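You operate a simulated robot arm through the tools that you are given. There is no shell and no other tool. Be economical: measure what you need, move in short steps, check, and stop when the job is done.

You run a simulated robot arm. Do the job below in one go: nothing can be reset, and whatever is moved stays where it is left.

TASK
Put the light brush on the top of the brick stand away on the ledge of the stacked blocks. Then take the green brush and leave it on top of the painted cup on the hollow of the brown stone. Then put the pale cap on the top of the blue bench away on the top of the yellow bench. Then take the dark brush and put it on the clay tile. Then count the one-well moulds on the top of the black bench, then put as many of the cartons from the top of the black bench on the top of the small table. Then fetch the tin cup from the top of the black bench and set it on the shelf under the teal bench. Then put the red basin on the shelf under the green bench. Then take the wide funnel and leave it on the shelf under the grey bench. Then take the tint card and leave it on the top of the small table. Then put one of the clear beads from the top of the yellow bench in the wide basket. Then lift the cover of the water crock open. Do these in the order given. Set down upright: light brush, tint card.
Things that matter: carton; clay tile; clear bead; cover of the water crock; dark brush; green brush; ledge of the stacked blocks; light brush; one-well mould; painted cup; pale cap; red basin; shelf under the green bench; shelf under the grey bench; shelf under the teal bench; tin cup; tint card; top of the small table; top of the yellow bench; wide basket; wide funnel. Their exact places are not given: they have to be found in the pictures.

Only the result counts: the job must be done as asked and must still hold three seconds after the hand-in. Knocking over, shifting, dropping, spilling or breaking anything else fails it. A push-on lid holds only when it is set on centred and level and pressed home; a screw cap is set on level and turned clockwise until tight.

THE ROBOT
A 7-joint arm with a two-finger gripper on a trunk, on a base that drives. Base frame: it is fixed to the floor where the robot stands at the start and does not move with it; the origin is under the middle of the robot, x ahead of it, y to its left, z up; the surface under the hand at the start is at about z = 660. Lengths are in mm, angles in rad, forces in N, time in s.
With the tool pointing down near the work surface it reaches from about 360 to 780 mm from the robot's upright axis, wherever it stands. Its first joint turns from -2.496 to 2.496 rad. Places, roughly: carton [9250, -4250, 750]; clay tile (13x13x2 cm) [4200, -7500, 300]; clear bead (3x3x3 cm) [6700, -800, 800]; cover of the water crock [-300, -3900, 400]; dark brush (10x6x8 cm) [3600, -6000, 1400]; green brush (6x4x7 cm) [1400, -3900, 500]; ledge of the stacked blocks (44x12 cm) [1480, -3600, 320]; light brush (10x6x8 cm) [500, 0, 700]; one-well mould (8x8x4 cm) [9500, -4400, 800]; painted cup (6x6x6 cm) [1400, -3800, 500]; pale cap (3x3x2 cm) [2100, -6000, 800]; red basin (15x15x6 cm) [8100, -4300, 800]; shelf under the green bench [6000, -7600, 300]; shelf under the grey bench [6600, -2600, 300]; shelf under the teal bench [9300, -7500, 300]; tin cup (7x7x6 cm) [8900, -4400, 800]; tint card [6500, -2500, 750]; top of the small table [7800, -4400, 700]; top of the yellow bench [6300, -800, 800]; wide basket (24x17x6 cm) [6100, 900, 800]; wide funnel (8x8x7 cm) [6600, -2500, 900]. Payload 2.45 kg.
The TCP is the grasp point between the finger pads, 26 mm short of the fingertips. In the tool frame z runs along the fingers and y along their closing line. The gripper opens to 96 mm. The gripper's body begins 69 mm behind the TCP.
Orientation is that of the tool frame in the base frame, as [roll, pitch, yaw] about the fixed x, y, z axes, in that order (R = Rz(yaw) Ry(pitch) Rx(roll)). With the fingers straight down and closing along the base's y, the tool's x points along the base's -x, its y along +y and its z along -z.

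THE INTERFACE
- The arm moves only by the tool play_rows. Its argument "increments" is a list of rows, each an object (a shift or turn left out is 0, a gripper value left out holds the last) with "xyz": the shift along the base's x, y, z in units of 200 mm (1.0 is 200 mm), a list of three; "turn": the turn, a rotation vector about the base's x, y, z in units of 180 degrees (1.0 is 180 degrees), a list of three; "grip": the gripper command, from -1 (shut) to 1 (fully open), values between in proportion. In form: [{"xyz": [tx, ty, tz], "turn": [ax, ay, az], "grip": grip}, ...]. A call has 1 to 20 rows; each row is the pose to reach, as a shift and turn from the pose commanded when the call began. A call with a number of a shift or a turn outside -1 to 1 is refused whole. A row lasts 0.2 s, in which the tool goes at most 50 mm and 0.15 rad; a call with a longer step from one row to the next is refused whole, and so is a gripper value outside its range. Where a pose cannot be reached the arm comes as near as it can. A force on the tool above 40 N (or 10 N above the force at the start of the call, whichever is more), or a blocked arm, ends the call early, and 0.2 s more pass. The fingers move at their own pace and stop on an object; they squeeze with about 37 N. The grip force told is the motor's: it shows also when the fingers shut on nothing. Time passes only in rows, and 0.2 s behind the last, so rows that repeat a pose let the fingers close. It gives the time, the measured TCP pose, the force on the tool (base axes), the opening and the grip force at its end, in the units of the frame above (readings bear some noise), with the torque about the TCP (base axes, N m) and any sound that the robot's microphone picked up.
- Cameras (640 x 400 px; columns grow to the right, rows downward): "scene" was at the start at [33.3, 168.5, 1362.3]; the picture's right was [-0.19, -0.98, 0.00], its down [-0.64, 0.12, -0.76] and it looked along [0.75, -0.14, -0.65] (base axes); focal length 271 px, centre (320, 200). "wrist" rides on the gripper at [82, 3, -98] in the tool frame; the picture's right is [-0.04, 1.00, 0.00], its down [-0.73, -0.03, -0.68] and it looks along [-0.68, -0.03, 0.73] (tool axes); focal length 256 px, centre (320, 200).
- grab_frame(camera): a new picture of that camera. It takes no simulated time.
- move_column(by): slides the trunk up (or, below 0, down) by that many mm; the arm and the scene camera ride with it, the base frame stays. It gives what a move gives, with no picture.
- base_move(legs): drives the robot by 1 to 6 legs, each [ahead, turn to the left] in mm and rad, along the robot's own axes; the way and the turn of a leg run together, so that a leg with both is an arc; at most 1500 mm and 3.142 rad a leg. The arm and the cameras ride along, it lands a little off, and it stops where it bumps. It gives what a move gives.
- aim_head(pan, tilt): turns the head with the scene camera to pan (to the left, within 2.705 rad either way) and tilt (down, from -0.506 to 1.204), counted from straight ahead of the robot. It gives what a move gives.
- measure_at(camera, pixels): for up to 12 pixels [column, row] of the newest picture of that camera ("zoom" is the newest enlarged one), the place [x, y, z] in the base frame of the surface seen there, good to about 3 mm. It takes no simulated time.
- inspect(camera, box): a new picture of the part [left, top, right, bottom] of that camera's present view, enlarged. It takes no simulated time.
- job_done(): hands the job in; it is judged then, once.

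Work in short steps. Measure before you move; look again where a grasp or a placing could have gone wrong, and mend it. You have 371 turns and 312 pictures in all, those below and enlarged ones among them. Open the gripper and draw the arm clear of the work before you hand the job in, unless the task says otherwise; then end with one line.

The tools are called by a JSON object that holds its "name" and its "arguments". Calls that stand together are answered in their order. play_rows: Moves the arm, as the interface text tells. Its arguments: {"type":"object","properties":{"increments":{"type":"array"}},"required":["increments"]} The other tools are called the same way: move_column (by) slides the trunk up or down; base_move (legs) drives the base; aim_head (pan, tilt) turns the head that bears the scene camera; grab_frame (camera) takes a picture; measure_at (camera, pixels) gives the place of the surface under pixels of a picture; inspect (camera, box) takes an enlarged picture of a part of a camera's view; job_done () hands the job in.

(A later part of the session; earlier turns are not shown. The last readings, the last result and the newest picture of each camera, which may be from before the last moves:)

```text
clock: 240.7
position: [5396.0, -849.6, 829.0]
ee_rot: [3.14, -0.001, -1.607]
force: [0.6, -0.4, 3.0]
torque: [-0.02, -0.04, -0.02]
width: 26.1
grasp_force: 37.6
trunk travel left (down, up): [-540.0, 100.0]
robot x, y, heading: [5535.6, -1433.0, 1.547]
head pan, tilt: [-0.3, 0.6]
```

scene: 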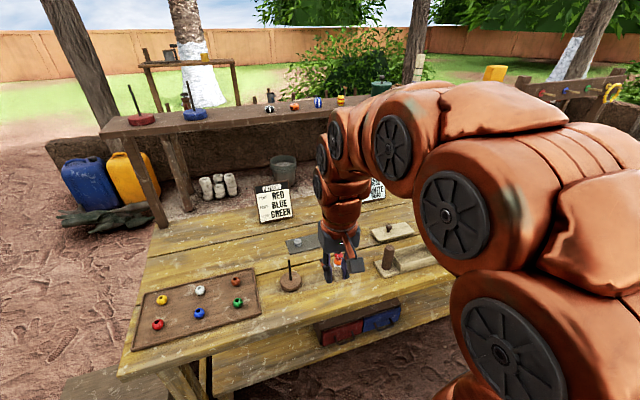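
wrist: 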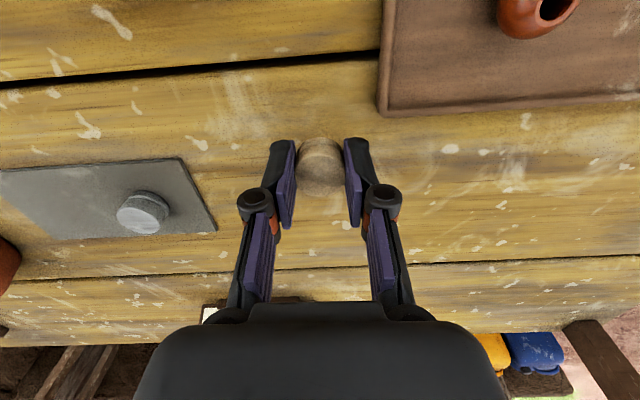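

Light contact. I open and rise.

{"name": "play_rows", "arguments": {"increments": [{"xyz": [0, 0, 0], "grip": -0.3}, {"xyz": [0, 0, 0], "grip": 0.2}, {"xyz": [0, 0, 0], "grip": 0.2}, {"xyz": [0, 0, 0.15], "grip": 0.2}, {"xyz": [0, 0, 0.35], "grip": 0.2}, {"xyz": [0, 0, 0.55], "grip": 0.2}, {"xyz": [0, 0, 0.75], "grip": 0.2}, {"xyz": [0, 0, 0.95], "grip": 0.2}]}}

{"name": "grab_frame", "arguments": {"camera": "wrist"}}

```text
clock: 242.5
position: [5397.2, -849.3, 1016.7]
ee_rot: [3.142, -0.002, -1.607]
force: [0.6, -0.1, -0.4]
torque: [0.04, 0.05, 0.01]
width: 57.5
grasp_force: 0.1
trunk travel left (down, up): [-540.0, 100.0]
robot x, y, heading: [5527.9, -1432.4, 1.546]
head pan, tilt: [-0.3, 0.6]
```

```text
252 pictures are left
```

wrist: 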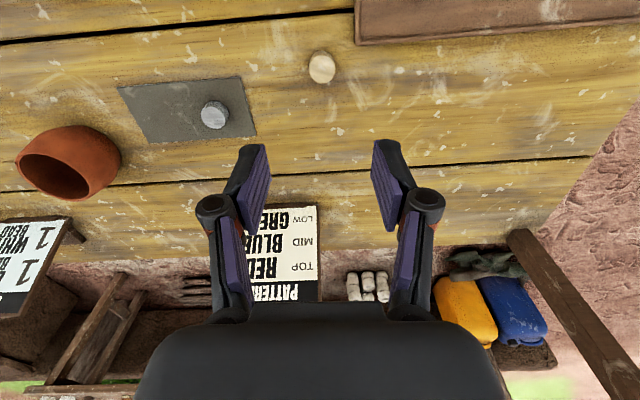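

Cap is set. I retract the arm and retrace the route south.

{"name": "play_rows", "arguments": {"increments": [{"xyz": [0.15, -0.15, 0.1]}, {"xyz": [0.3, -0.3, 0.2]}, {"xyz": [0.45, -0.45, 0.25]}, {"xyz": [0.6, -0.65, 0.25]}, {"xyz": [0.67, -0.85, 0.25]}, {"xyz": [0.67, -0.92, 0.25]}]}}

{"name": "base_move", "arguments": {"legs": [[-130, 0], [0, 2.926], [1380, 0], [0, -0.675], [1148, 0], [0, 0.886]]}}

```text
clock: 243.9
position: [5529.1, -1032.1, 1067.6]
ee_rot: [3.14, -0.001, -1.605]
force: [0.1, -1.1, 0.1]
torque: [-0.01, -0.03, 0.03]
width: 57.7
grasp_force: 0.0
trunk travel left (down, up): [-540.0, 100.0]
robot x, y, heading: [5532.2, -1434.6, 1.548]
head pan, tilt: [-0.3, 0.6]
```

```text
clock: 268.1
position: [4316.7, -4024.0, 1068.5]
ee_rot: [3.141, -0.001, 1.546]
force: [-0.1, -0.5, 0.1]
torque: [0.0, 0.02, 0.02]
width: 57.6
grasp_force: 0.0
trunk travel left (down, up): [-540.0, 100.0]
robot x, y, heading: [4312.7, -3625.2, -1.584]
head pan, tilt: [-0.3, 0.6]
```

Continue: around the bucket and into the aisle.

{"name": "base_move", "arguments": {"legs": [[0, -0.033], [1376, 0], [0, 1.491], [796, 0], [0, -1.445]]}}

```text
clock: 286.2
position: [5041.9, -5488.4, 1068.1]
ee_rot: [-3.14, 0.0, 1.559]
force: [-0.6, -0.8, 1.3]
torque: [0.0, -0.01, 0.02]
width: 57.8
grasp_force: 0.1
trunk travel left (down, up): [-540.0, 100.0]
robot x, y, heading: [5031.2, -5083.5, -1.575]
head pan, tilt: [-0.3, 0.6]
```

Into the aisle, to x≈3590, facing +y toward the stand.

{"name": "base_move", "arguments": {"legs": [[1500, 0], [100, 0], [0, -1.567], [1440, 0], [0, -1.571]]}}

{"name": "aim_head", "arguments": {"pan": 0, "tilt": 0.3}}

{"name": "grab_frame", "arguments": {"camera": "scene"}}

```text
clock: 308.7
position: [3536.7, -6327.1, 1068.4]
ee_rot: [3.141, -0.001, -1.529]
force: [0.0, 0.5, 0.3]
torque: [0.03, 0.0, -0.02]
width: 57.5
grasp_force: 0.0
trunk travel left (down, up): [-540.0, 100.0]
robot x, y, heading: [3574.4, -6727.6, 1.626]
head pan, tilt: [-0.3, 0.6]
```

```text
clock: 309.5
position: [3537.3, -6325.8, 1068.4]
ee_rot: [-3.14, -0.002, -1.529]
force: [0.1, -0.1, 0.2]
torque: [-0.02, -0.02, -0.02]
width: 57.5
grasp_force: 0.1
trunk travel left (down, up): [-540.0, 100.0]
robot x, y, heading: [3571.4, -6728.1, 1.62]
head pan, tilt: [0.0, 0.3]
```

```text
251 pictures are left
```

scene: 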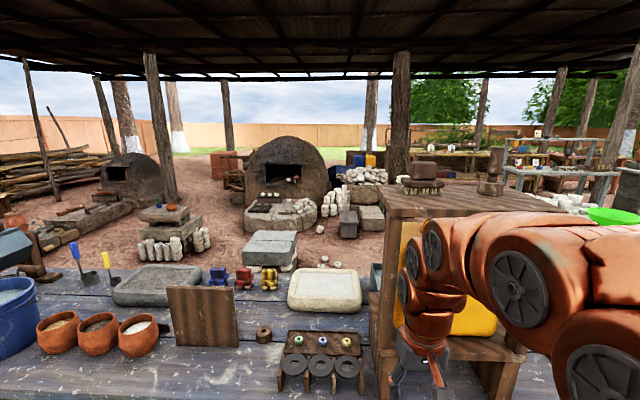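

I measure the brush and stand top.

{"name": "inspect", "arguments": {"camera": "scene", "box": [370, 140, 530, 240]}}

{"name": "measure_at", "arguments": {"camera": "zoom", "pixels": [[130, 175], [285, 175], [150, 155], [260, 155], [205, 150], [205, 90], [170, 100], [250, 100], [60, 205], [205, 195], [480, 170], [205, 230]]}}

```text
4.00 times, centred on (450, 190) of scene
```

zoom: 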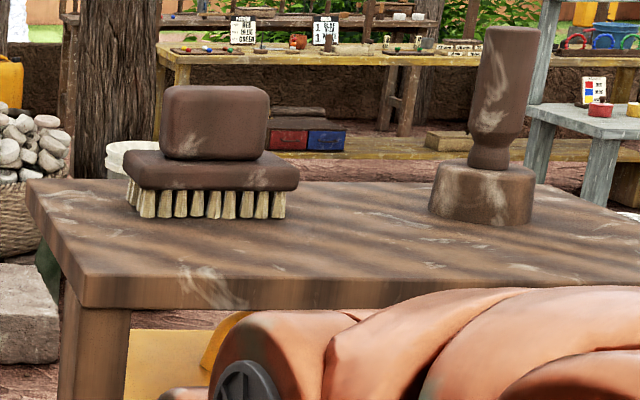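

```text
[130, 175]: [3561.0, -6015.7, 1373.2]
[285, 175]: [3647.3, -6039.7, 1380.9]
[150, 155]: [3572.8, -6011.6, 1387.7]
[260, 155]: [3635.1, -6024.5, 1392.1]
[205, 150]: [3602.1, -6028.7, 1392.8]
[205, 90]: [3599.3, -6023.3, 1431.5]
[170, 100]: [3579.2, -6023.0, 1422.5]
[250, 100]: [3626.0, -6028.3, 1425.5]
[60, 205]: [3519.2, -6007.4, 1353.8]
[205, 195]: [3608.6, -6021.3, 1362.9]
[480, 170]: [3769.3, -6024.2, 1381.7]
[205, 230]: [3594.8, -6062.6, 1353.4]
```

Handle spans x 3575–3632 around y≈−6005, z 1392–1433; stand top z 1353. I raise trunk and arm first.

{"name": "move_column", "arguments": {"by": 100}}

{"name": "play_rows", "arguments": {"increments": [{"xyz": [0, 0, 0.2], "grip": 1}, {"xyz": [0, 0, 0.4], "grip": 1}, {"xyz": [0, 0, 0.6], "grip": 1}, {"xyz": [0, 0, 0.8], "grip": 1}, {"xyz": [0, 0, 1.0], "grip": 1}, {"xyz": [0, 0, 1.0], "grip": 1}]}}

{"name": "play_rows", "arguments": {"increments": [{"xyz": [0, 0, 0.2], "grip": 1}, {"xyz": [0, 0, 0.4], "grip": 1}, {"xyz": [0, 0, 0.6], "grip": 1}, {"xyz": [0, 0, 0.8], "grip": 1}, {"xyz": [0, 0, 0.8], "grip": 1}]}}

```text
clock: 310.8
position: [3537.1, -6326.3, 1168.0]
ee_rot: [-3.141, -0.003, -1.528]
force: [0.4, 0.3, 0.5]
torque: [0.02, -0.01, 0.01]
width: 57.7
grasp_force: 0.1
trunk travel left (down, up): [-640.0, 0.0]
robot x, y, heading: [3570.9, -6728.6, 1.62]
head pan, tilt: [0.0, 0.3]
```

```text
clock: 312.2
position: [3535.3, -6324.3, 1368.1]
ee_rot: [-3.14, 0.001, -1.529]
force: [0.4, 0.6, 0.2]
torque: [0.03, 0.02, 0.03]
width: 96.0
grasp_force: 0.1
trunk travel left (down, up): [-640.0, 0.0]
robot x, y, heading: [3569.8, -6720.6, 1.621]
head pan, tilt: [0.0, 0.3]
```

```text
clock: 313.4
position: [3534.9, -6326.2, 1368.3]
ee_rot: [-3.14, -0.002, -1.528]
force: [0.4, 0.1, 0.4]
torque: [-0.02, 0.02, 0.04]
width: 96.1
grasp_force: 0.0
out of reach, approached as far as the arm can: row 1, 2, 3, 4, 5
trunk travel left (down, up): [-640.0, 0.0]
robot x, y, heading: [3566.7, -6726.4, 1.619]
head pan, tilt: [0.0, 0.3]
```

The arm can't go higher with the tool straight down here. Before choosing a tilted grasp, I look behind at the clay tile's place under the white bench.

{"name": "aim_head", "arguments": {"pan": -2.5, "tilt": 0.9}}

{"name": "grab_frame", "arguments": {"camera": "scene"}}

```text
clock: 315.7
position: [3535.7, -6323.6, 1367.0]
ee_rot: [-3.14, -0.002, -1.528]
force: [0.3, 0.3, 0.8]
torque: [0.02, -0.03, -0.02]
width: 95.9
grasp_force: 0.1
trunk travel left (down, up): [-640.0, 0.0]
robot x, y, heading: [3568.1, -6725.7, 1.623]
head pan, tilt: [-2.499, 0.901]
```

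```text
249 pictures are left
```

scene: 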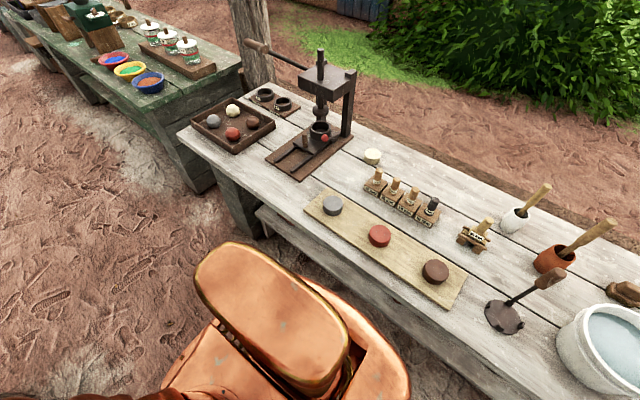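

I lower the trunk to see under the white bench.

{"name": "move_column", "arguments": {"by": -600}}

{"name": "aim_head", "arguments": {"pan": -2.45, "tilt": 0.55}}

{"name": "grab_frame", "arguments": {"camera": "scene"}}

```text
refused: -600 is not a number from -400 to 400
```

```text
clock: 316.5
position: [3535.0, -6325.0, 1368.6]
ee_rot: [-3.141, -0.002, -1.529]
force: [0.0, -0.7, 0.3]
torque: [-0.01, 0.03, -0.02]
width: 96.1
grasp_force: 0.1
trunk travel left (down, up): [-640.0, 0.0]
robot x, y, heading: [3570.0, -6727.8, 1.623]
head pan, tilt: [-2.45, 0.55]
```

```text
248 pictures are left
```

scene: 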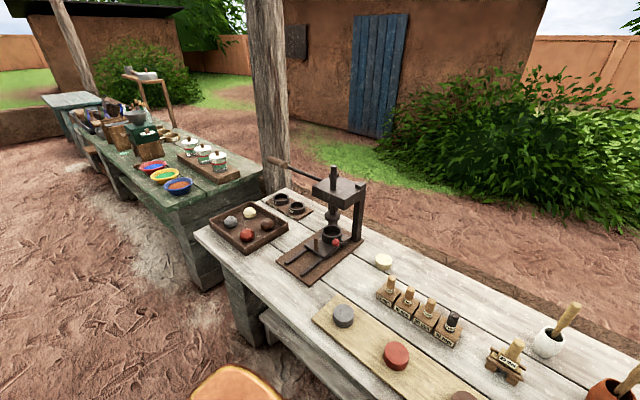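

Lower in two steps.

{"name": "move_column", "arguments": {"by": -400}}

{"name": "move_column", "arguments": {"by": -230}}

{"name": "grab_frame", "arguments": {"camera": "scene"}}

```text
clock: 320.4
position: [3535.2, -6326.4, 967.3]
ee_rot: [-3.141, 0.0, -1.53]
force: [0.2, 0.1, 0.3]
torque: [-0.01, 0.01, -0.03]
width: 96.0
grasp_force: 0.0
trunk travel left (down, up): [-240.0, 400.0]
robot x, y, heading: [3571.4, -6727.3, 1.623]
head pan, tilt: [-2.45, 0.55]
```

```text
clock: 322.8
position: [3535.6, -6324.7, 736.9]
ee_rot: [3.141, -0.001, -1.529]
force: [-0.1, 0.3, -0.6]
torque: [-0.01, -0.01, -0.01]
width: 95.8
grasp_force: 0.1
trunk travel left (down, up): [-10.0, 630.0]
robot x, y, heading: [3570.6, -6727.2, 1.62]
head pan, tilt: [-2.45, 0.55]
```

```text
247 pictures are left
```

scene: 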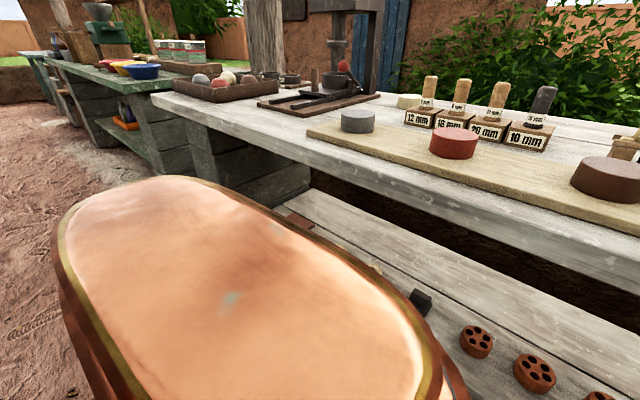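

A tile's edge shows at about (300,222). I measure it, shelf and the bench's underside edge.

{"name": "measure_at", "arguments": {"camera": "scene", "pixels": [[298, 222], [320, 210], [330, 195], [340, 230], [390, 240], [420, 255], [500, 250], [360, 185], [250, 150], [476, 340], [590, 280]]}}

{"name": "inspect", "arguments": {"camera": "scene", "box": [240, 160, 400, 260]}}

```text
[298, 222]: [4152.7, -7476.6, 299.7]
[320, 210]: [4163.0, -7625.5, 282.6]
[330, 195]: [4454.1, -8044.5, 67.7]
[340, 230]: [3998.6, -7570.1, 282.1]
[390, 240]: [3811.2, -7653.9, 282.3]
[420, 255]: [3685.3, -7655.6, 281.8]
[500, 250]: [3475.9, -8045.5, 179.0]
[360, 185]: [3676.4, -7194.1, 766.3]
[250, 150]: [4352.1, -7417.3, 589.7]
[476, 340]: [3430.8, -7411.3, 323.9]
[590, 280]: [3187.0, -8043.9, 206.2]
```

```text
4.00 times, centred on (320, 210) of scene
```

zoom: 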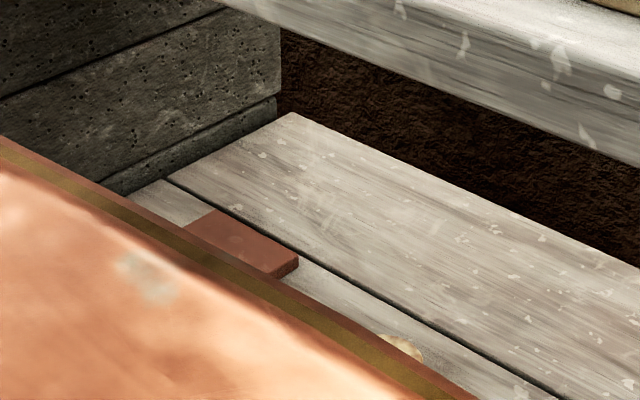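

The tile top is z≈300 at roughly (4150..,-7476), under the bench top; a 60°-tilted hold of the brush suits both pick and place. I raise the trunk again and tilt the tool 60° toward the stand.

{"name": "move_column", "arguments": {"by": 400}}

{"name": "move_column", "arguments": {"by": 230}}

{"name": "play_rows", "arguments": {"increments": [{"turn": [0.045, 0, 0]}, {"turn": [0.09, 0, 0]}, {"turn": [0.135, 0, 0]}, {"turn": [0.18, 0, 0]}, {"turn": [0.225, 0, 0]}, {"turn": [0.27, 0, 0]}, {"turn": [0.315, 0, 0]}, {"turn": [0.333, 0, 0]}, {"turn": [0.333, 0, 0]}]}}

{"name": "aim_head", "arguments": {"pan": 0, "tilt": 0.4}}

{"name": "grab_frame", "arguments": {"camera": "wrist"}}

{"name": "grab_frame", "arguments": {"camera": "scene"}}

```text
clock: 326.6
position: [3535.9, -6324.5, 1137.5]
ee_rot: [-3.141, -0.003, -1.529]
force: [-0.4, 0.0, 0.2]
torque: [-0.03, -0.01, -0.03]
width: 96.1
grasp_force: 0.1
trunk travel left (down, up): [-410.0, 230.0]
robot x, y, heading: [3569.3, -6727.6, 1.622]
head pan, tilt: [-2.45, 0.55]
```

```text
clock: 329.0
position: [3535.5, -6325.4, 1368.2]
ee_rot: [3.141, -0.001, -1.53]
force: [0.5, -0.3, -0.3]
torque: [-0.02, 0.02, -0.02]
width: 95.7
grasp_force: 0.0
trunk travel left (down, up): [-640.0, 0.0]
robot x, y, heading: [3568.8, -6729.2, 1.626]
head pan, tilt: [-2.45, 0.55]
```

```text
clock: 331.0
position: [3535.8, -6325.4, 1368.4]
ee_rot: [-3.07, 1.046, -1.489]
force: [0.6, -0.7, 0.2]
torque: [0.02, 0.02, -0.01]
width: 95.8
grasp_force: 0.1
trunk travel left (down, up): [-640.0, 0.0]
robot x, y, heading: [3569.8, -6726.1, 1.628]
head pan, tilt: [-2.45, 0.55]
```

```text
clock: 333.3
position: [3535.2, -6324.9, 1368.2]
ee_rot: [-3.069, 1.043, -1.49]
force: [0.2, -0.3, 0.2]
torque: [0.01, 0.02, -0.02]
width: 96.0
grasp_force: 0.0
trunk travel left (down, up): [-640.0, 0.0]
robot x, y, heading: [3568.1, -6725.4, 1.624]
head pan, tilt: [0.0, 0.4]
```

```text
245 pictures are left
```

wrist: 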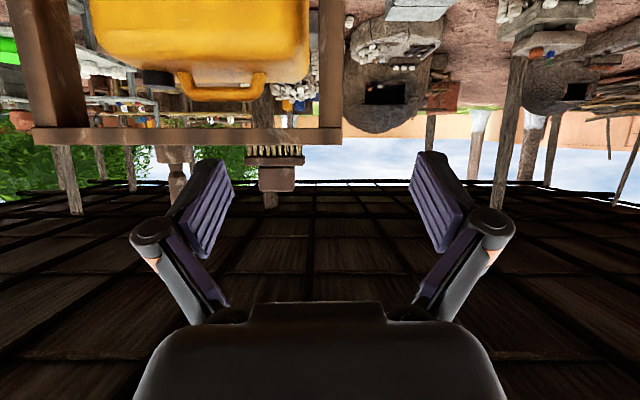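

```text
244 pictures are left
```

scene: 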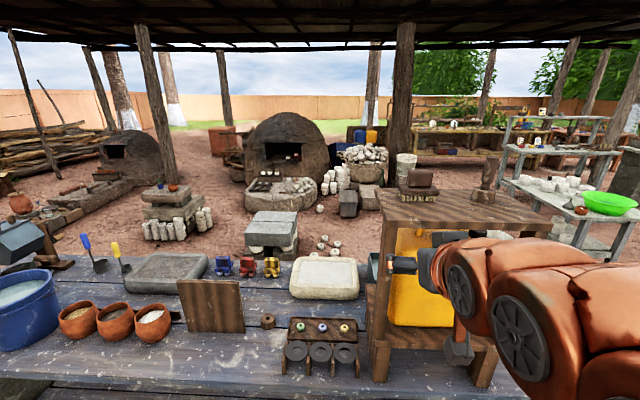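

Tool tilted. I raise to z≈1490 and shift x by +68.

{"name": "play_rows", "arguments": {"increments": [{"xyz": [0.08, 0, 0.15]}, {"xyz": [0.16, 0, 0.3]}, {"xyz": [0.25, 0, 0.45]}, {"xyz": [0.34, 0, 0.55]}, {"xyz": [0.34, 0, 0.55]}]}}

{"name": "inspect", "arguments": {"camera": "scene", "box": [360, 130, 520, 230]}}

```text
clock: 334.5
position: [3605.3, -6325.6, 1477.8]
ee_rot: [-3.071, 1.043, -1.488]
force: [-1.0, 1.0, 0.3]
torque: [-0.01, -0.02, -0.05]
width: 95.8
grasp_force: 0.1
trunk travel left (down, up): [-640.0, 0.0]
robot x, y, heading: [3569.6, -6727.7, 1.621]
head pan, tilt: [0.0, 0.4]
```

```text
4.00 times, centred on (440, 180) of scene
```

zoom: 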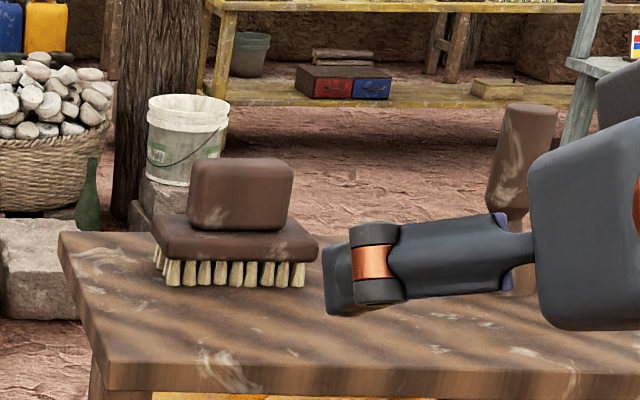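

I measure brush corners for its yaw.

{"name": "measure_at", "arguments": {"camera": "zoom", "pixels": [[172, 252], [308, 250], [165, 220], [312, 235], [205, 168], [285, 172], [195, 210], [285, 215], [240, 240], [240, 195], [215, 162], [270, 160]]}}

```text
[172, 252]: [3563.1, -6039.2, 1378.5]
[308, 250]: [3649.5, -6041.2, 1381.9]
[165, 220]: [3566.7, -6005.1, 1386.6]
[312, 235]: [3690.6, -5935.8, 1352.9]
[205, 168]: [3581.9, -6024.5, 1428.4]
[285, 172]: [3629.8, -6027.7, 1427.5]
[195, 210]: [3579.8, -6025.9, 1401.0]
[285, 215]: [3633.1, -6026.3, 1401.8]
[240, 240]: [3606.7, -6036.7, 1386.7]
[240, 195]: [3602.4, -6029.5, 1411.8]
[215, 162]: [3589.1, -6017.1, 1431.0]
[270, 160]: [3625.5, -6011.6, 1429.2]
```

Brush nearly axis-aligned: handle x 3578–3634, y −6027..−5993. I align the tool slightly and move over it at z≈1478.

{"name": "play_rows", "arguments": {"increments": [{"xyz": [0, 0.2, 0], "turn": [0, 0.006, -0.007]}, {"xyz": [0, 0.4, 0], "turn": [0, 0.0115, -0.013]}, {"xyz": [0, 0.6, 0], "turn": [0, 0.0115, -0.013]}, {"xyz": [0, 0.8, 0], "turn": [0, 0.0115, -0.013]}, {"xyz": [0, 1.0, 0], "turn": [0, 0.0115, -0.013]}]}}

{"name": "play_rows", "arguments": {"increments": [{"xyz": [0, 0.2, 0]}, {"xyz": [0, 0.4, 0]}, {"xyz": [0, 0.58, 0]}, {"xyz": [0, 0.58, 0]}]}}

{"name": "grab_frame", "arguments": {"camera": "wrist"}}

{"name": "inspect", "arguments": {"camera": "scene", "box": [360, 130, 520, 230]}}

```text
clock: 335.7
position: [3604.3, -6125.7, 1480.4]
ee_rot: [3.141, 1.045, -1.592]
force: [0.2, -1.8, 0.1]
torque: [0.03, -0.01, 0.0]
width: 95.8
grasp_force: 0.0
trunk travel left (down, up): [-640.0, 0.0]
robot x, y, heading: [3573.2, -6724.7, 1.626]
head pan, tilt: [0.0, 0.4]
```

```text
clock: 336.7
position: [3604.3, -6007.0, 1476.3]
ee_rot: [3.14, 1.042, -1.592]
force: [0.1, 0.6, -0.3]
torque: [0.05, 0.03, -0.03]
width: 96.2
grasp_force: 0.1
trunk travel left (down, up): [-640.0, 0.0]
robot x, y, heading: [3573.5, -6726.3, 1.623]
head pan, tilt: [0.0, 0.4]
```

```text
242 pictures are left
```

wrist: 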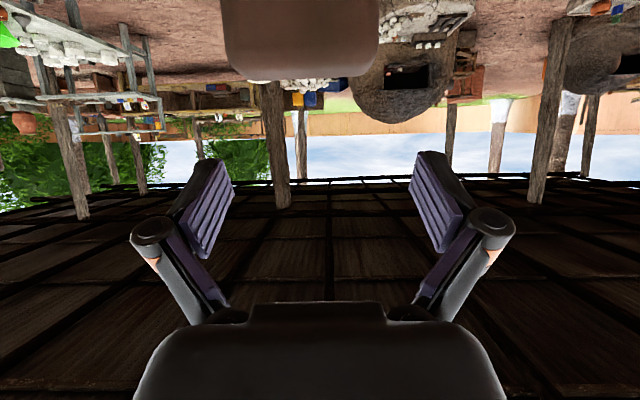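

```text
4.00 times, centred on (440, 180) of scene
```

zoom: 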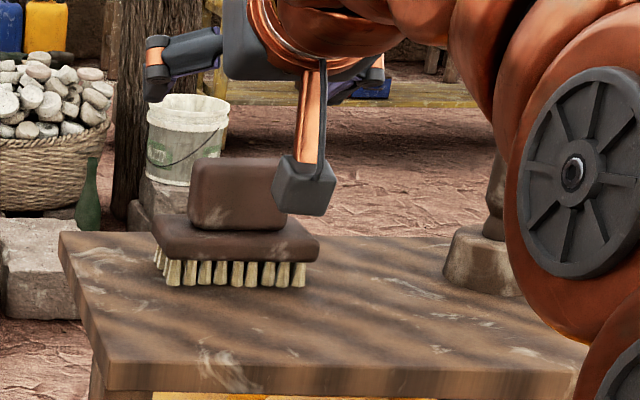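

I verify the handle's lateral position with the wrist camera.

{"name": "measure_at", "arguments": {"camera": "wrist", "pixels": [[228, 40], [374, 40], [300, 40], [232, 72], [370, 72], [300, 72], [300, 10]]}}

```text
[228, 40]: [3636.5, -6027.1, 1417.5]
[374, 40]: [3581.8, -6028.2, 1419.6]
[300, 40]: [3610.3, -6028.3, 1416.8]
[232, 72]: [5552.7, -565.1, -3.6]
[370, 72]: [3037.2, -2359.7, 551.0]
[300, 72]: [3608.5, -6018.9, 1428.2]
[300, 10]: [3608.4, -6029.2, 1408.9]
```

Handle center x≈3609. I lower to z≈1418 with a small correction and close.

{"name": "play_rows", "arguments": {"increments": [{"xyz": [0.022, -0.01, -0.1], "grip": 1}, {"xyz": [0.022, -0.01, -0.2], "grip": 1}, {"xyz": [0.022, -0.01, -0.29], "grip": 1}, {"xyz": [0.022, -0.01, -0.29], "grip": 0}, {"xyz": [0.022, -0.01, -0.29], "grip": -1}, {"xyz": [0.022, -0.01, -0.29], "grip": -1}, {"xyz": [0.022, -0.01, -0.29], "grip": -1}]}}

{"name": "grab_frame", "arguments": {"camera": "wrist"}}

{"name": "inspect", "arguments": {"camera": "scene", "box": [360, 130, 520, 230]}}

```text
clock: 338.3
position: [3609.7, -6011.6, 1420.2]
ee_rot: [3.14, 1.046, -1.59]
force: [-0.4, -2.4, 1.3]
torque: [-0.03, 0.03, 0.03]
width: 58.6
grasp_force: 37.0
trunk travel left (down, up): [-640.0, 0.0]
robot x, y, heading: [3570.7, -6729.2, 1.621]
head pan, tilt: [0.0, 0.4]
```

```text
240 pictures are left
```

wrist: 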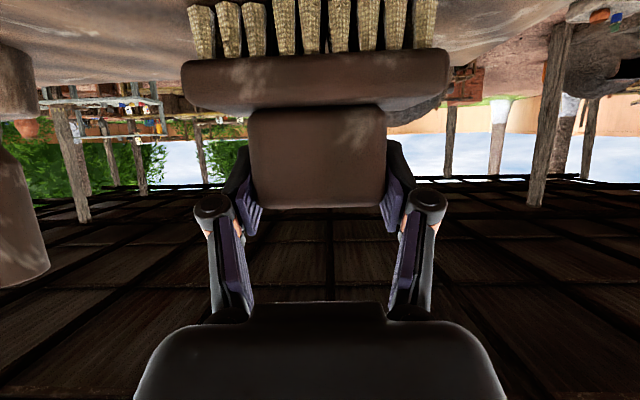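

```text
4.00 times, centred on (440, 180) of scene
```

zoom: 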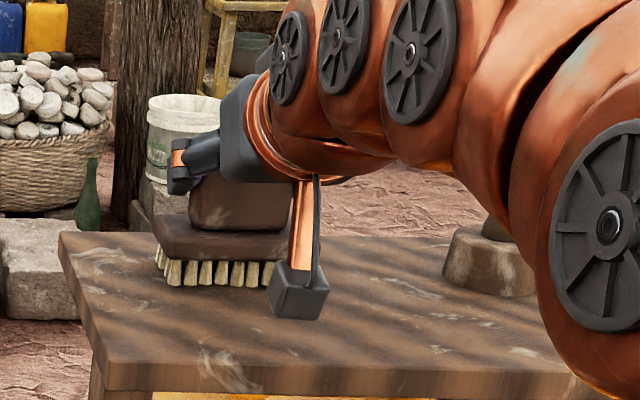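

Gripped (58.6 mm). I lift and retract.

{"name": "play_rows", "arguments": {"increments": [{"xyz": [0, 0, 0.12]}, {"xyz": [0, 0, 0.25]}, {"xyz": [0, -0.1, 0.35]}, {"xyz": [0, -0.3, 0.35]}, {"xyz": [0, -0.5, 0.35]}, {"xyz": [0, -0.7, 0.35]}, {"xyz": [0, -0.9, 0.35]}, {"xyz": [0, -1.0, 0.35]}]}}

{"name": "play_rows", "arguments": {"increments": [{"xyz": [0, -0.2, 0]}, {"xyz": [0, -0.4, 0]}, {"xyz": [0, -0.6, 0]}]}}

{"name": "grab_frame", "arguments": {"camera": "wrist"}}

```text
clock: 340.1
position: [3607.2, -6211.5, 1489.4]
ee_rot: [-3.141, 1.044, -1.592]
force: [-0.6, 0.0, -0.8]
torque: [0.01, 0.0, 0.0]
width: 58.8
grasp_force: 36.8
trunk travel left (down, up): [-640.0, 0.0]
robot x, y, heading: [3571.8, -6727.5, 1.623]
head pan, tilt: [0.0, 0.4]
```

```text
clock: 340.9
position: [3606.1, -6333.4, 1488.7]
ee_rot: [-3.141, 1.045, -1.59]
force: [1.0, 0.7, -1.7]
torque: [0.01, 0.02, 0.01]
width: 58.7
grasp_force: 36.5
trunk travel left (down, up): [-640.0, 0.0]
robot x, y, heading: [3571.9, -6725.4, 1.621]
head pan, tilt: [0.0, 0.4]
```

```text
238 pictures are left
```

wrist: 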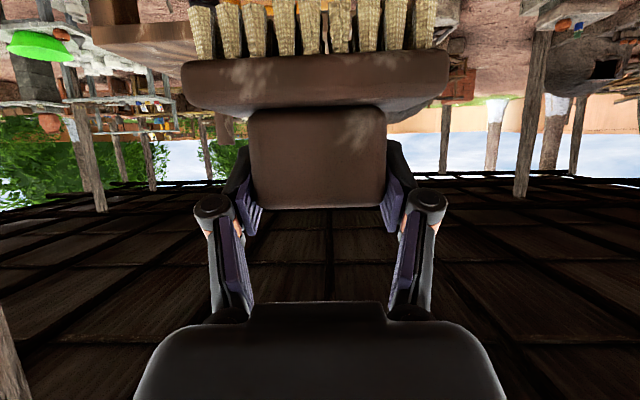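

I drive to x≈4210 and face the white bench (−y).

{"name": "base_move", "arguments": {"legs": [[0, -1.63], [640, 0], [0, -1.571]]}}

{"name": "move_column", "arguments": {"by": -400}}

{"name": "aim_head", "arguments": {"pan": 0, "tilt": 0.8}}

{"name": "grab_frame", "arguments": {"camera": "scene"}}

```text
clock: 352.2
position: [4174.0, -7106.5, 1489.0]
ee_rot: [3.14, 1.046, 1.526]
force: [-0.6, 0.2, -2.0]
torque: [0.0, 0.02, 0.0]
width: 58.6
grasp_force: 36.8
trunk travel left (down, up): [-640.0, 0.0]
robot x, y, heading: [4220.4, -6713.6, -1.539]
head pan, tilt: [0.0, 0.4]
```

```text
clock: 356.0
position: [4167.8, -7164.0, 1014.9]
ee_rot: [3.12, 0.863, 1.509]
force: [-0.5, -0.9, -2.5]
torque: [-0.03, -0.01, 0.0]
width: 58.6
grasp_force: 37.0
trunk travel left (down, up): [-240.0, 400.0]
robot x, y, heading: [4218.1, -6708.8, -1.546]
head pan, tilt: [0.0, 0.4]
```

```text
clock: 356.9
position: [4167.4, -7165.2, 1015.7]
ee_rot: [3.121, 0.863, 1.51]
force: [0.0, 0.2, -1.8]
torque: [-0.01, 0.01, 0.0]
width: 58.6
grasp_force: 36.6
trunk travel left (down, up): [-240.0, 400.0]
robot x, y, heading: [4222.2, -6715.3, -1.543]
head pan, tilt: [0.0, 0.799]
```

```text
237 pictures are left
```

scene: 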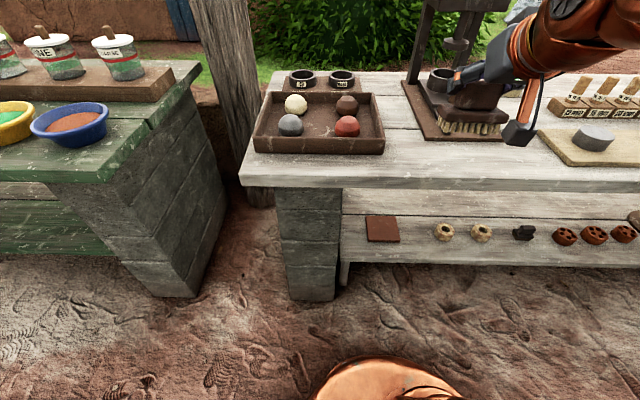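

The pose changed oddly during lowering (tilt went from 1.046 to 0.863) – maybe something touched. I look up at the press and arm.

{"name": "aim_head", "arguments": {"pan": -0.2, "tilt": 0.3}}

{"name": "grab_frame", "arguments": {"camera": "scene"}}

{"name": "grab_frame", "arguments": {"camera": "wrist"}}

```text
clock: 357.8
position: [4166.7, -7164.4, 1016.7]
ee_rot: [3.123, 0.862, 1.51]
force: [0.7, -0.5, -1.2]
torque: [-0.01, -0.01, 0.02]
width: 58.9
grasp_force: 37.1
trunk travel left (down, up): [-240.0, 400.0]
robot x, y, heading: [4216.7, -6713.4, -1.541]
head pan, tilt: [-0.201, 0.3]
```

```text
236 pictures are left
```

scene: 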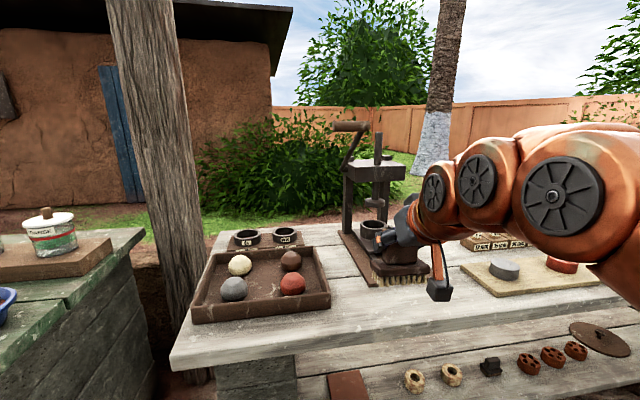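

```text
235 pictures are left
```

wrist: 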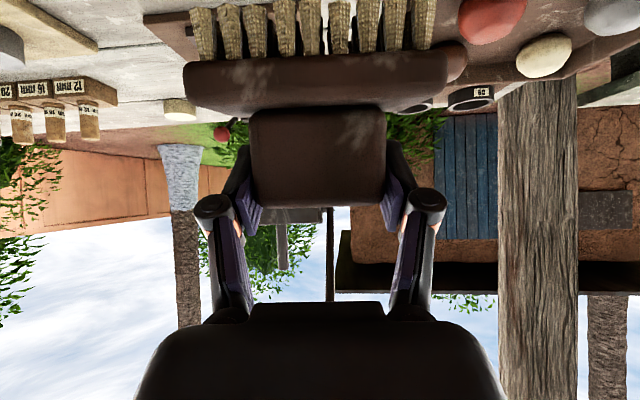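

Nothing seems displaced. I issue a zero move to see the pose hold.

{"name": "play_rows", "arguments": {"increments": [{"xyz": [0, 0, 0]}, {"xyz": [0, 0.05, 0]}]}}

```text
clock: 358.6
position: [4165.1, -7162.9, 1006.0]
ee_rot: [3.121, 0.836, 1.506]
force: [0.1, -0.7, -1.5]
torque: [-0.03, 0.01, -0.02]
width: 58.7
grasp_force: 36.8
trunk travel left (down, up): [-240.0, 400.0]
robot x, y, heading: [4216.7, -6713.0, -1.54]
head pan, tilt: [-0.201, 0.3]
stopped in row 2: the arm was blocked; the commanded pose is now the measured one
```

The arm is blocked by something. I measure press handle, brush and hand points to find the contact.

{"name": "inspect", "arguments": {"camera": "scene", "box": [320, 100, 480, 300]}}

{"name": "measure_at", "arguments": {"camera": "scene", "pixels": [[350, 127], [358, 160], [375, 175], [400, 278], [438, 290], [410, 225], [440, 190], [372, 230], [400, 255], [480, 190], [555, 190], [380, 140]]}}

```text
2.00 times, centred on (400, 200) of scene
```

zoom: 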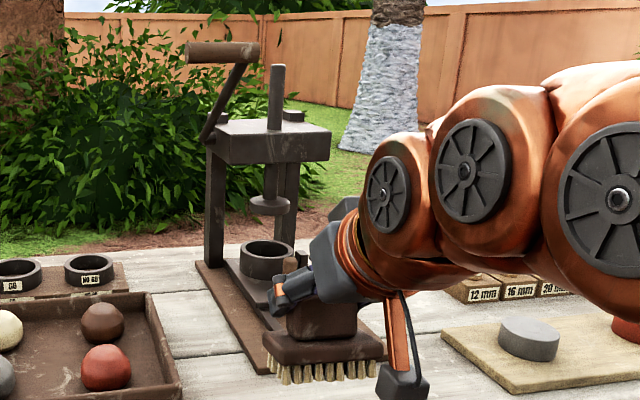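

```text
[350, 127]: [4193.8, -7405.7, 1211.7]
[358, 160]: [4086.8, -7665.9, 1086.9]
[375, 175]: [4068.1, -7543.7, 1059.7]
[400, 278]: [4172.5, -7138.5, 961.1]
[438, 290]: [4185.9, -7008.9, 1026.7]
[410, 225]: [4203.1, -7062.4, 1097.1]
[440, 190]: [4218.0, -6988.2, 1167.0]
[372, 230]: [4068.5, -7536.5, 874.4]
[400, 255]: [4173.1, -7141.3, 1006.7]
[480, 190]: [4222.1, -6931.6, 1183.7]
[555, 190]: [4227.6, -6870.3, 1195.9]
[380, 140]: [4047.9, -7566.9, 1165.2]
```

Brush and hand are free (bottom z≈961); the block seems to be the arm folded near the robot's own body. I extend outwards a little at the same height.

{"name": "play_rows", "arguments": {"increments": [{"xyz": [0, -0.1, 0.02]}, {"xyz": [0, -0.25, 0.05]}, {"xyz": [0, -0.35, 0.1]}]}}

{"name": "grab_frame", "arguments": {"camera": "scene"}}

```text
clock: 359.4
position: [4165.2, -7228.8, 1030.8]
ee_rot: [3.119, 0.845, 1.51]
force: [0.0, 0.1, -0.8]
torque: [-0.04, 0.03, 0.03]
width: 58.7
grasp_force: 36.9
trunk travel left (down, up): [-240.0, 400.0]
robot x, y, heading: [4220.2, -6712.1, -1.54]
head pan, tilt: [-0.201, 0.3]
```

```text
233 pictures are left
```

scene: 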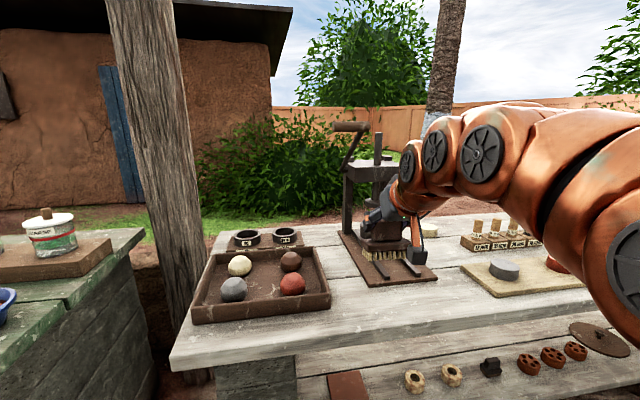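

Free again. I back the base 230 mm for room in front of the bench, then lower the trunk fully and check.

{"name": "base_move", "arguments": {"legs": [[-230, 0]]}}

{"name": "move_column", "arguments": {"by": -230}}

{"name": "play_rows", "arguments": {"increments": [{"xyz": [0, -0.1, 0], "turn": [-0.03, 0, 0]}, {"xyz": [0, -0.2, -0.1], "turn": [-0.06, 0, 0]}, {"xyz": [0, -0.2, -0.3], "turn": [-0.065, 0, 0]}, {"xyz": [0, -0.2, -0.5], "turn": [-0.065, 0, 0]}, {"xyz": [0, -0.2, -0.7], "turn": [-0.065, 0, 0]}, {"xyz": [0, -0.2, -0.9], "turn": [-0.065, 0, 0]}]}}

```text
clock: 361.1
position: [4158.5, -7001.1, 1031.1]
ee_rot: [3.118, 0.844, 1.507]
force: [1.3, 0.4, -1.5]
torque: [0.0, 0.0, -0.02]
width: 58.9
grasp_force: 36.8
trunk travel left (down, up): [-240.0, 400.0]
robot x, y, heading: [4212.1, -6489.5, -1.548]
head pan, tilt: [-0.201, 0.3]
```

```text
clock: 363.5
position: [4158.1, -7000.8, 800.6]
ee_rot: [3.119, 0.845, 1.508]
force: [0.0, 0.4, -1.4]
torque: [0.01, 0.03, -0.01]
width: 58.9
grasp_force: 36.9
trunk travel left (down, up): [-10.0, 630.0]
robot x, y, heading: [4215.5, -6486.8, -1.542]
head pan, tilt: [-0.201, 0.3]
```

```text
clock: 364.9
position: [4157.7, -7042.3, 620.7]
ee_rot: [3.091, 1.051, 1.488]
force: [0.4, 0.1, -1.5]
torque: [0.05, 0.02, 0.03]
width: 59.0
grasp_force: 37.1
trunk travel left (down, up): [-10.0, 630.0]
robot x, y, heading: [4212.3, -6487.5, -1.544]
head pan, tilt: [-0.201, 0.3]
```

Good, tilt restored at z 621. Now I look at the tile and shelf.

{"name": "aim_head", "arguments": {"pan": 0.1, "tilt": 0.6}}

{"name": "grab_frame", "arguments": {"camera": "scene"}}

{"name": "grab_frame", "arguments": {"camera": "wrist"}}

```text
clock: 365.7
position: [4156.5, -7042.6, 619.8]
ee_rot: [3.095, 1.048, 1.488]
force: [0.3, -0.1, -1.0]
torque: [-0.02, 0.02, 0.02]
width: 58.6
grasp_force: 37.1
trunk travel left (down, up): [-10.0, 630.0]
robot x, y, heading: [4211.9, -6487.1, -1.544]
head pan, tilt: [0.099, 0.6]
```

```text
232 pictures are left
```

scene: 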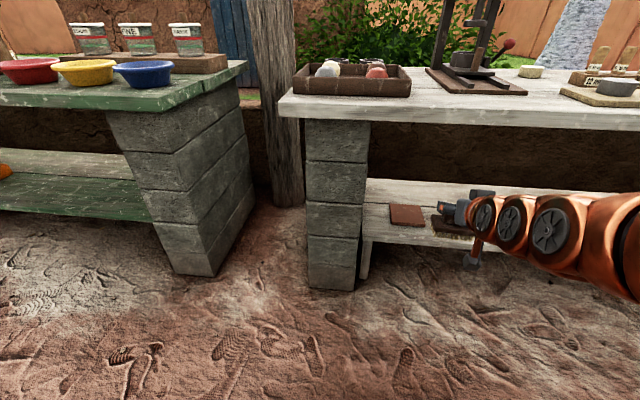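

```text
231 pictures are left
```

wrist: 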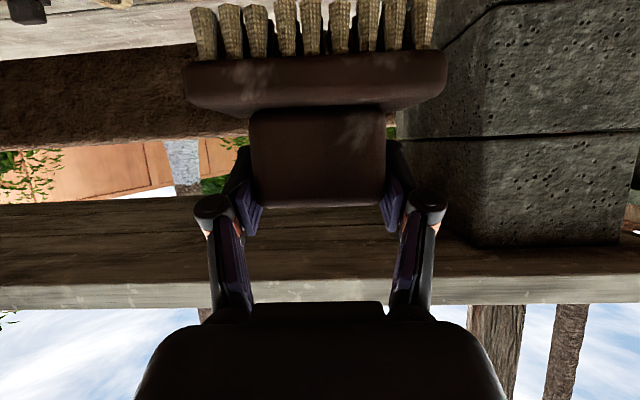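

{"name": "inspect", "arguments": {"camera": "scene", "box": [340, 160, 500, 260]}}

{"name": "measure_at", "arguments": {"camera": "scene", "pixels": [[392, 206], [420, 207], [394, 223], [424, 225], [407, 215], [380, 242], [400, 190], [380, 180], [365, 180], [340, 115], [450, 120], [450, 130]]}}

```text
4.00 times, centred on (420, 210) of scene
```

zoom: 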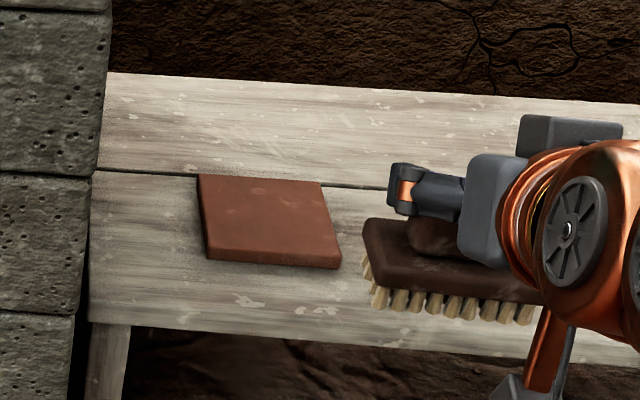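

```text
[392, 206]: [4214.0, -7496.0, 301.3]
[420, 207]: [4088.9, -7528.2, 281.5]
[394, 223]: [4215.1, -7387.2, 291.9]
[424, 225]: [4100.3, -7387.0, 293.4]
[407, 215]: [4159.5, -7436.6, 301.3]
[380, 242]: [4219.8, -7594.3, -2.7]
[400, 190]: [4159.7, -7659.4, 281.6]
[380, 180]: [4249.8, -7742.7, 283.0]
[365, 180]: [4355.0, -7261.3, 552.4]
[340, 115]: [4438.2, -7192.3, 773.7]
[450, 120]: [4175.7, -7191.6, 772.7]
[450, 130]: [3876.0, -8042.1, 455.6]
```

Tile: x 4095–4218, y −7387..−7510, top z 301. I lower the hand to z≈415 in front of the bench first.

{"name": "play_rows", "arguments": {"increments": [{"xyz": [0, 0, -0.2], "turn": [0, 0.0074, 0]}, {"xyz": [0, 0, -0.4], "turn": [0, 0.0074, 0]}, {"xyz": [0, 0, -0.6], "turn": [0, 0.0074, 0]}, {"xyz": [0, 0, -0.8], "turn": [0, 0.0074, 0]}, {"xyz": [0, 0, -1.0], "turn": [0, 0.0074, 0]}, {"xyz": [0, 0, -1.0], "turn": [0, 0.0074, 0]}]}}

{"name": "grab_frame", "arguments": {"camera": "scene"}}

```text
clock: 367.1
position: [4153.6, -7097.7, 449.6]
ee_rot: [3.141, 1.048, 1.527]
force: [0.2, -0.2, -1.9]
torque: [0.0, 0.0, -0.01]
width: 58.8
grasp_force: 37.1
out of reach, approached as far as the arm can: row 2, 3, 4, 5, 6
trunk travel left (down, up): [-10.0, 630.0]
robot x, y, heading: [4218.6, -6485.9, -1.538]
head pan, tilt: [0.099, 0.6]
```

```text
229 pictures are left
```

scene: 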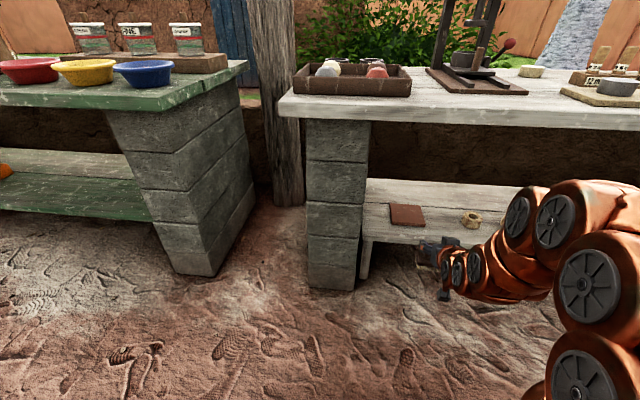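

Height 450 suffices to pass under the bench top (brush bottom z≈383). I drive forward 200 mm to go in.

{"name": "base_move", "arguments": {"legs": [[200, 0]]}}

{"name": "grab_frame", "arguments": {"camera": "scene"}}

{"name": "grab_frame", "arguments": {"camera": "wrist"}}

```text
clock: 368.7
position: [4159.2, -7294.9, 450.2]
ee_rot: [3.141, 1.05, 1.526]
force: [0.4, 0.1, -1.2]
torque: [0.0, 0.0, -0.02]
width: 58.5
grasp_force: 36.8
trunk travel left (down, up): [-10.0, 630.0]
robot x, y, heading: [4216.3, -6684.7, -1.546]
head pan, tilt: [0.099, 0.6]
```

```text
228 pictures are left
```

scene: 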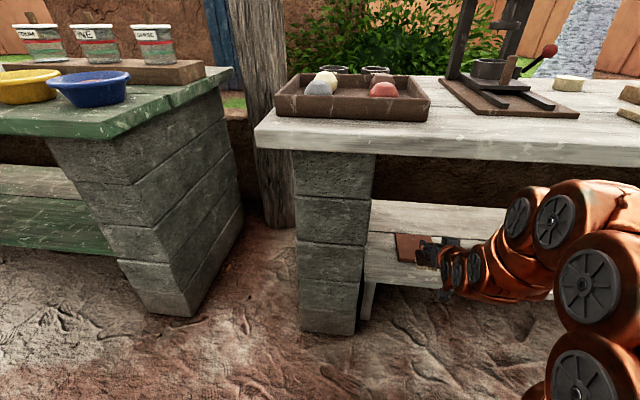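

```text
227 pictures are left
```

wrist: 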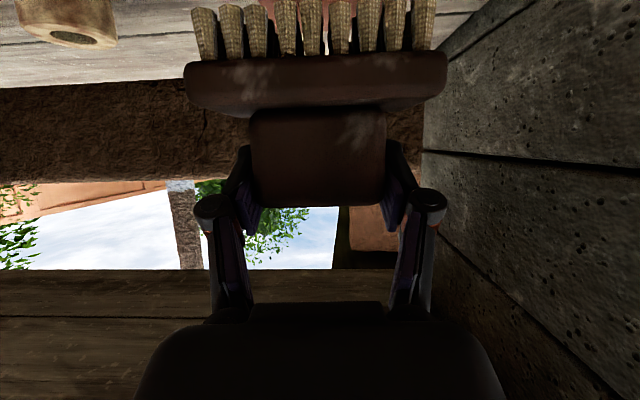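

I extend 150 mm inward, then lower gently onto the tile.

{"name": "play_rows", "arguments": {"increments": [{"xyz": [0, -0.2, 0]}, {"xyz": [-0.01, -0.4, 0]}, {"xyz": [-0.01, -0.6, -0.05]}, {"xyz": [-0.01, -0.75, -0.15]}, {"xyz": [-0.01, -0.75, -0.25]}, {"xyz": [-0.01, -0.75, -0.34]}, {"xyz": [-0.01, -0.75, -0.34]}]}}

{"name": "inspect", "arguments": {"camera": "scene", "box": [360, 190, 520, 290]}}

{"name": "grab_frame", "arguments": {"camera": "wrist"}}

```text
clock: 370.3
position: [4155.7, -7444.0, 382.6]
ee_rot: [3.14, 1.049, 1.527]
force: [-0.4, 0.5, -1.8]
torque: [0.01, 0.03, 0.03]
width: 59.1
grasp_force: 37.0
trunk travel left (down, up): [-10.0, 630.0]
robot x, y, heading: [4217.3, -6685.0, -1.541]
head pan, tilt: [0.099, 0.6]
```

```text
4.00 times, centred on (440, 240) of scene
```

zoom: 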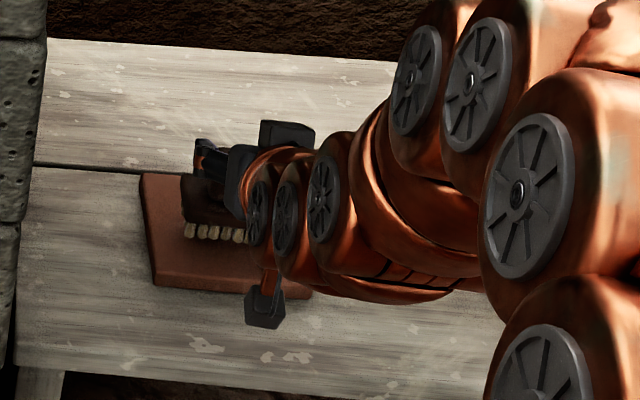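

```text
225 pictures are left
```

wrist: 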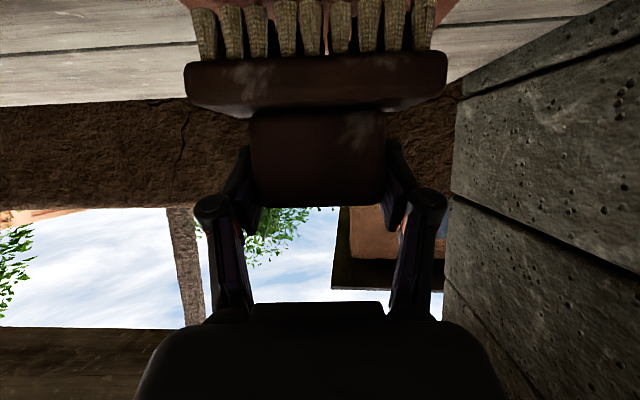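

Over the tile. I lower the last ~15 mm.

{"name": "play_rows", "arguments": {"increments": [{"xyz": [0, 0, -0.04]}, {"xyz": [0, 0, -0.06]}, {"xyz": [0, 0, -0.075]}, {"xyz": [0, 0, -0.085]}, {"xyz": [0, 0, -0.085]}]}}

```text
clock: 371.5
position: [4156.1, -7444.3, 367.9]
ee_rot: [3.14, 1.055, 1.527]
force: [-2.5, 0.8, 18.3]
torque: [0.55, 0.21, -0.02]
width: 58.8
grasp_force: 36.9
trunk travel left (down, up): [-10.0, 630.0]
robot x, y, heading: [4217.4, -6685.0, -1.544]
head pan, tilt: [0.099, 0.6]
```

Contact. I ease up 1 mm, open, and withdraw along the tool axis.

{"name": "play_rows", "arguments": {"increments": [{"xyz": [0, 0, 0.008]}, {"xyz": [0, 0, 0.008], "grip": -0.2}, {"xyz": [0, 0, 0.008], "grip": 0.4}, {"xyz": [0, 0, 0.008], "grip": 1}, {"xyz": [0, 0, 0.008], "grip": 1}, {"xyz": [0, 0.1, 0.07], "grip": 1}, {"xyz": [0, 0.3, 0.18], "grip": 1}, {"xyz": [0, 0.5, 0.3], "grip": 1}, {"xyz": [0, 0.7, 0.38], "grip": 1}]}}

{"name": "inspect", "arguments": {"camera": "scene", "box": [360, 190, 520, 290]}}

{"name": "grab_frame", "arguments": {"camera": "wrist"}}

```text
clock: 373.5
position: [4156.8, -7306.6, 440.1]
ee_rot: [3.14, 1.048, 1.526]
force: [-0.5, 0.8, -0.3]
torque: [0.0, -0.01, 0.0]
width: 96.0
grasp_force: 0.1
trunk travel left (down, up): [-10.0, 630.0]
robot x, y, heading: [4220.4, -6683.1, -1.543]
head pan, tilt: [0.099, 0.6]
```

```text
4.00 times, centred on (440, 240) of scene
```

zoom: 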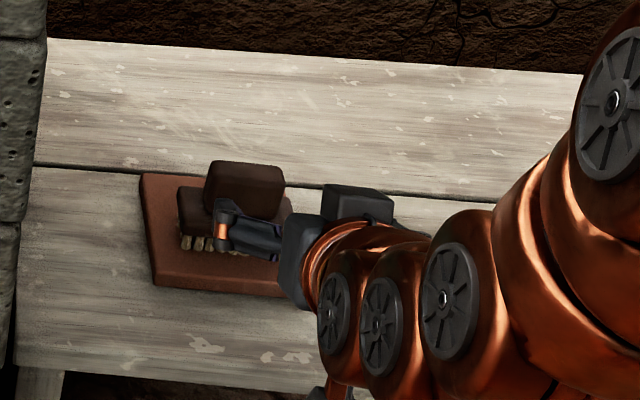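

```text
223 pictures are left
```

wrist: 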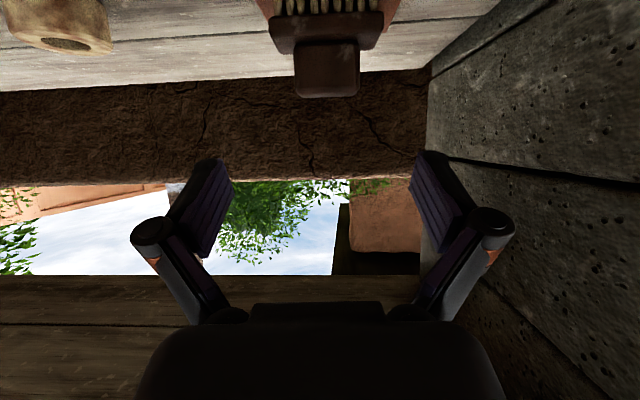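

Dark brush stands on the tile. I back off and bring the arm up to a normal pose.

{"name": "base_move", "arguments": {"legs": [[-200, 0]]}}

{"name": "move_column", "arguments": {"by": 400}}

{"name": "play_rows", "arguments": {"increments": [{"xyz": [0, 0.05, 0.1], "turn": [0.045, 0, 0]}, {"xyz": [0, 0.1, 0.25], "turn": [0.09, 0, 0]}, {"xyz": [0, 0.15, 0.4], "turn": [0.135, 0, 0]}, {"xyz": [0, 0.25, 0.5], "turn": [0.18, 0, 0]}, {"xyz": [0, 0.35, 0.6], "turn": [0.225, 0, 0]}, {"xyz": [0.05, 0.45, 0.7], "turn": [0.27, 0, 0]}, {"xyz": [0.1, 0.55, 0.8], "turn": [0.315, 0, 0]}, {"xyz": [0.2, 0.65, 0.85], "turn": [0.333, 0, 0]}, {"xyz": [0.3, 0.8, 0.85], "turn": [0.333, 0, 0]}, {"xyz": [0.3, 1.0, 0.85], "turn": [0.333, 0, 0]}]}}

```text
clock: 375.1
position: [4150.7, -7107.4, 440.9]
ee_rot: [3.14, 1.05, 1.525]
force: [0.5, -0.2, 0.3]
torque: [0.0, 0.02, 0.01]
width: 96.0
grasp_force: 0.1
trunk travel left (down, up): [-10.0, 630.0]
robot x, y, heading: [4209.3, -6480.0, -1.546]
head pan, tilt: [0.099, 0.6]
```

```text
clock: 378.9
position: [4149.8, -7107.5, 840.3]
ee_rot: [3.137, 1.048, 1.524]
force: [0.4, -0.2, 0.8]
torque: [-0.01, -0.02, 0.02]
width: 96.0
grasp_force: 0.1
trunk travel left (down, up): [-410.0, 230.0]
robot x, y, heading: [4213.1, -6481.2, -1.543]
head pan, tilt: [0.099, 0.6]
```

```text
clock: 381.1
position: [4209.5, -6904.9, 1010.0]
ee_rot: [-3.104, 0.0, 1.548]
force: [0.2, 0.3, -0.5]
torque: [0.07, 0.03, 0.03]
width: 96.1
grasp_force: 0.1
trunk travel left (down, up): [-410.0, 230.0]
robot x, y, heading: [4215.7, -6481.0, -1.544]
head pan, tilt: [0.099, 0.6]
```

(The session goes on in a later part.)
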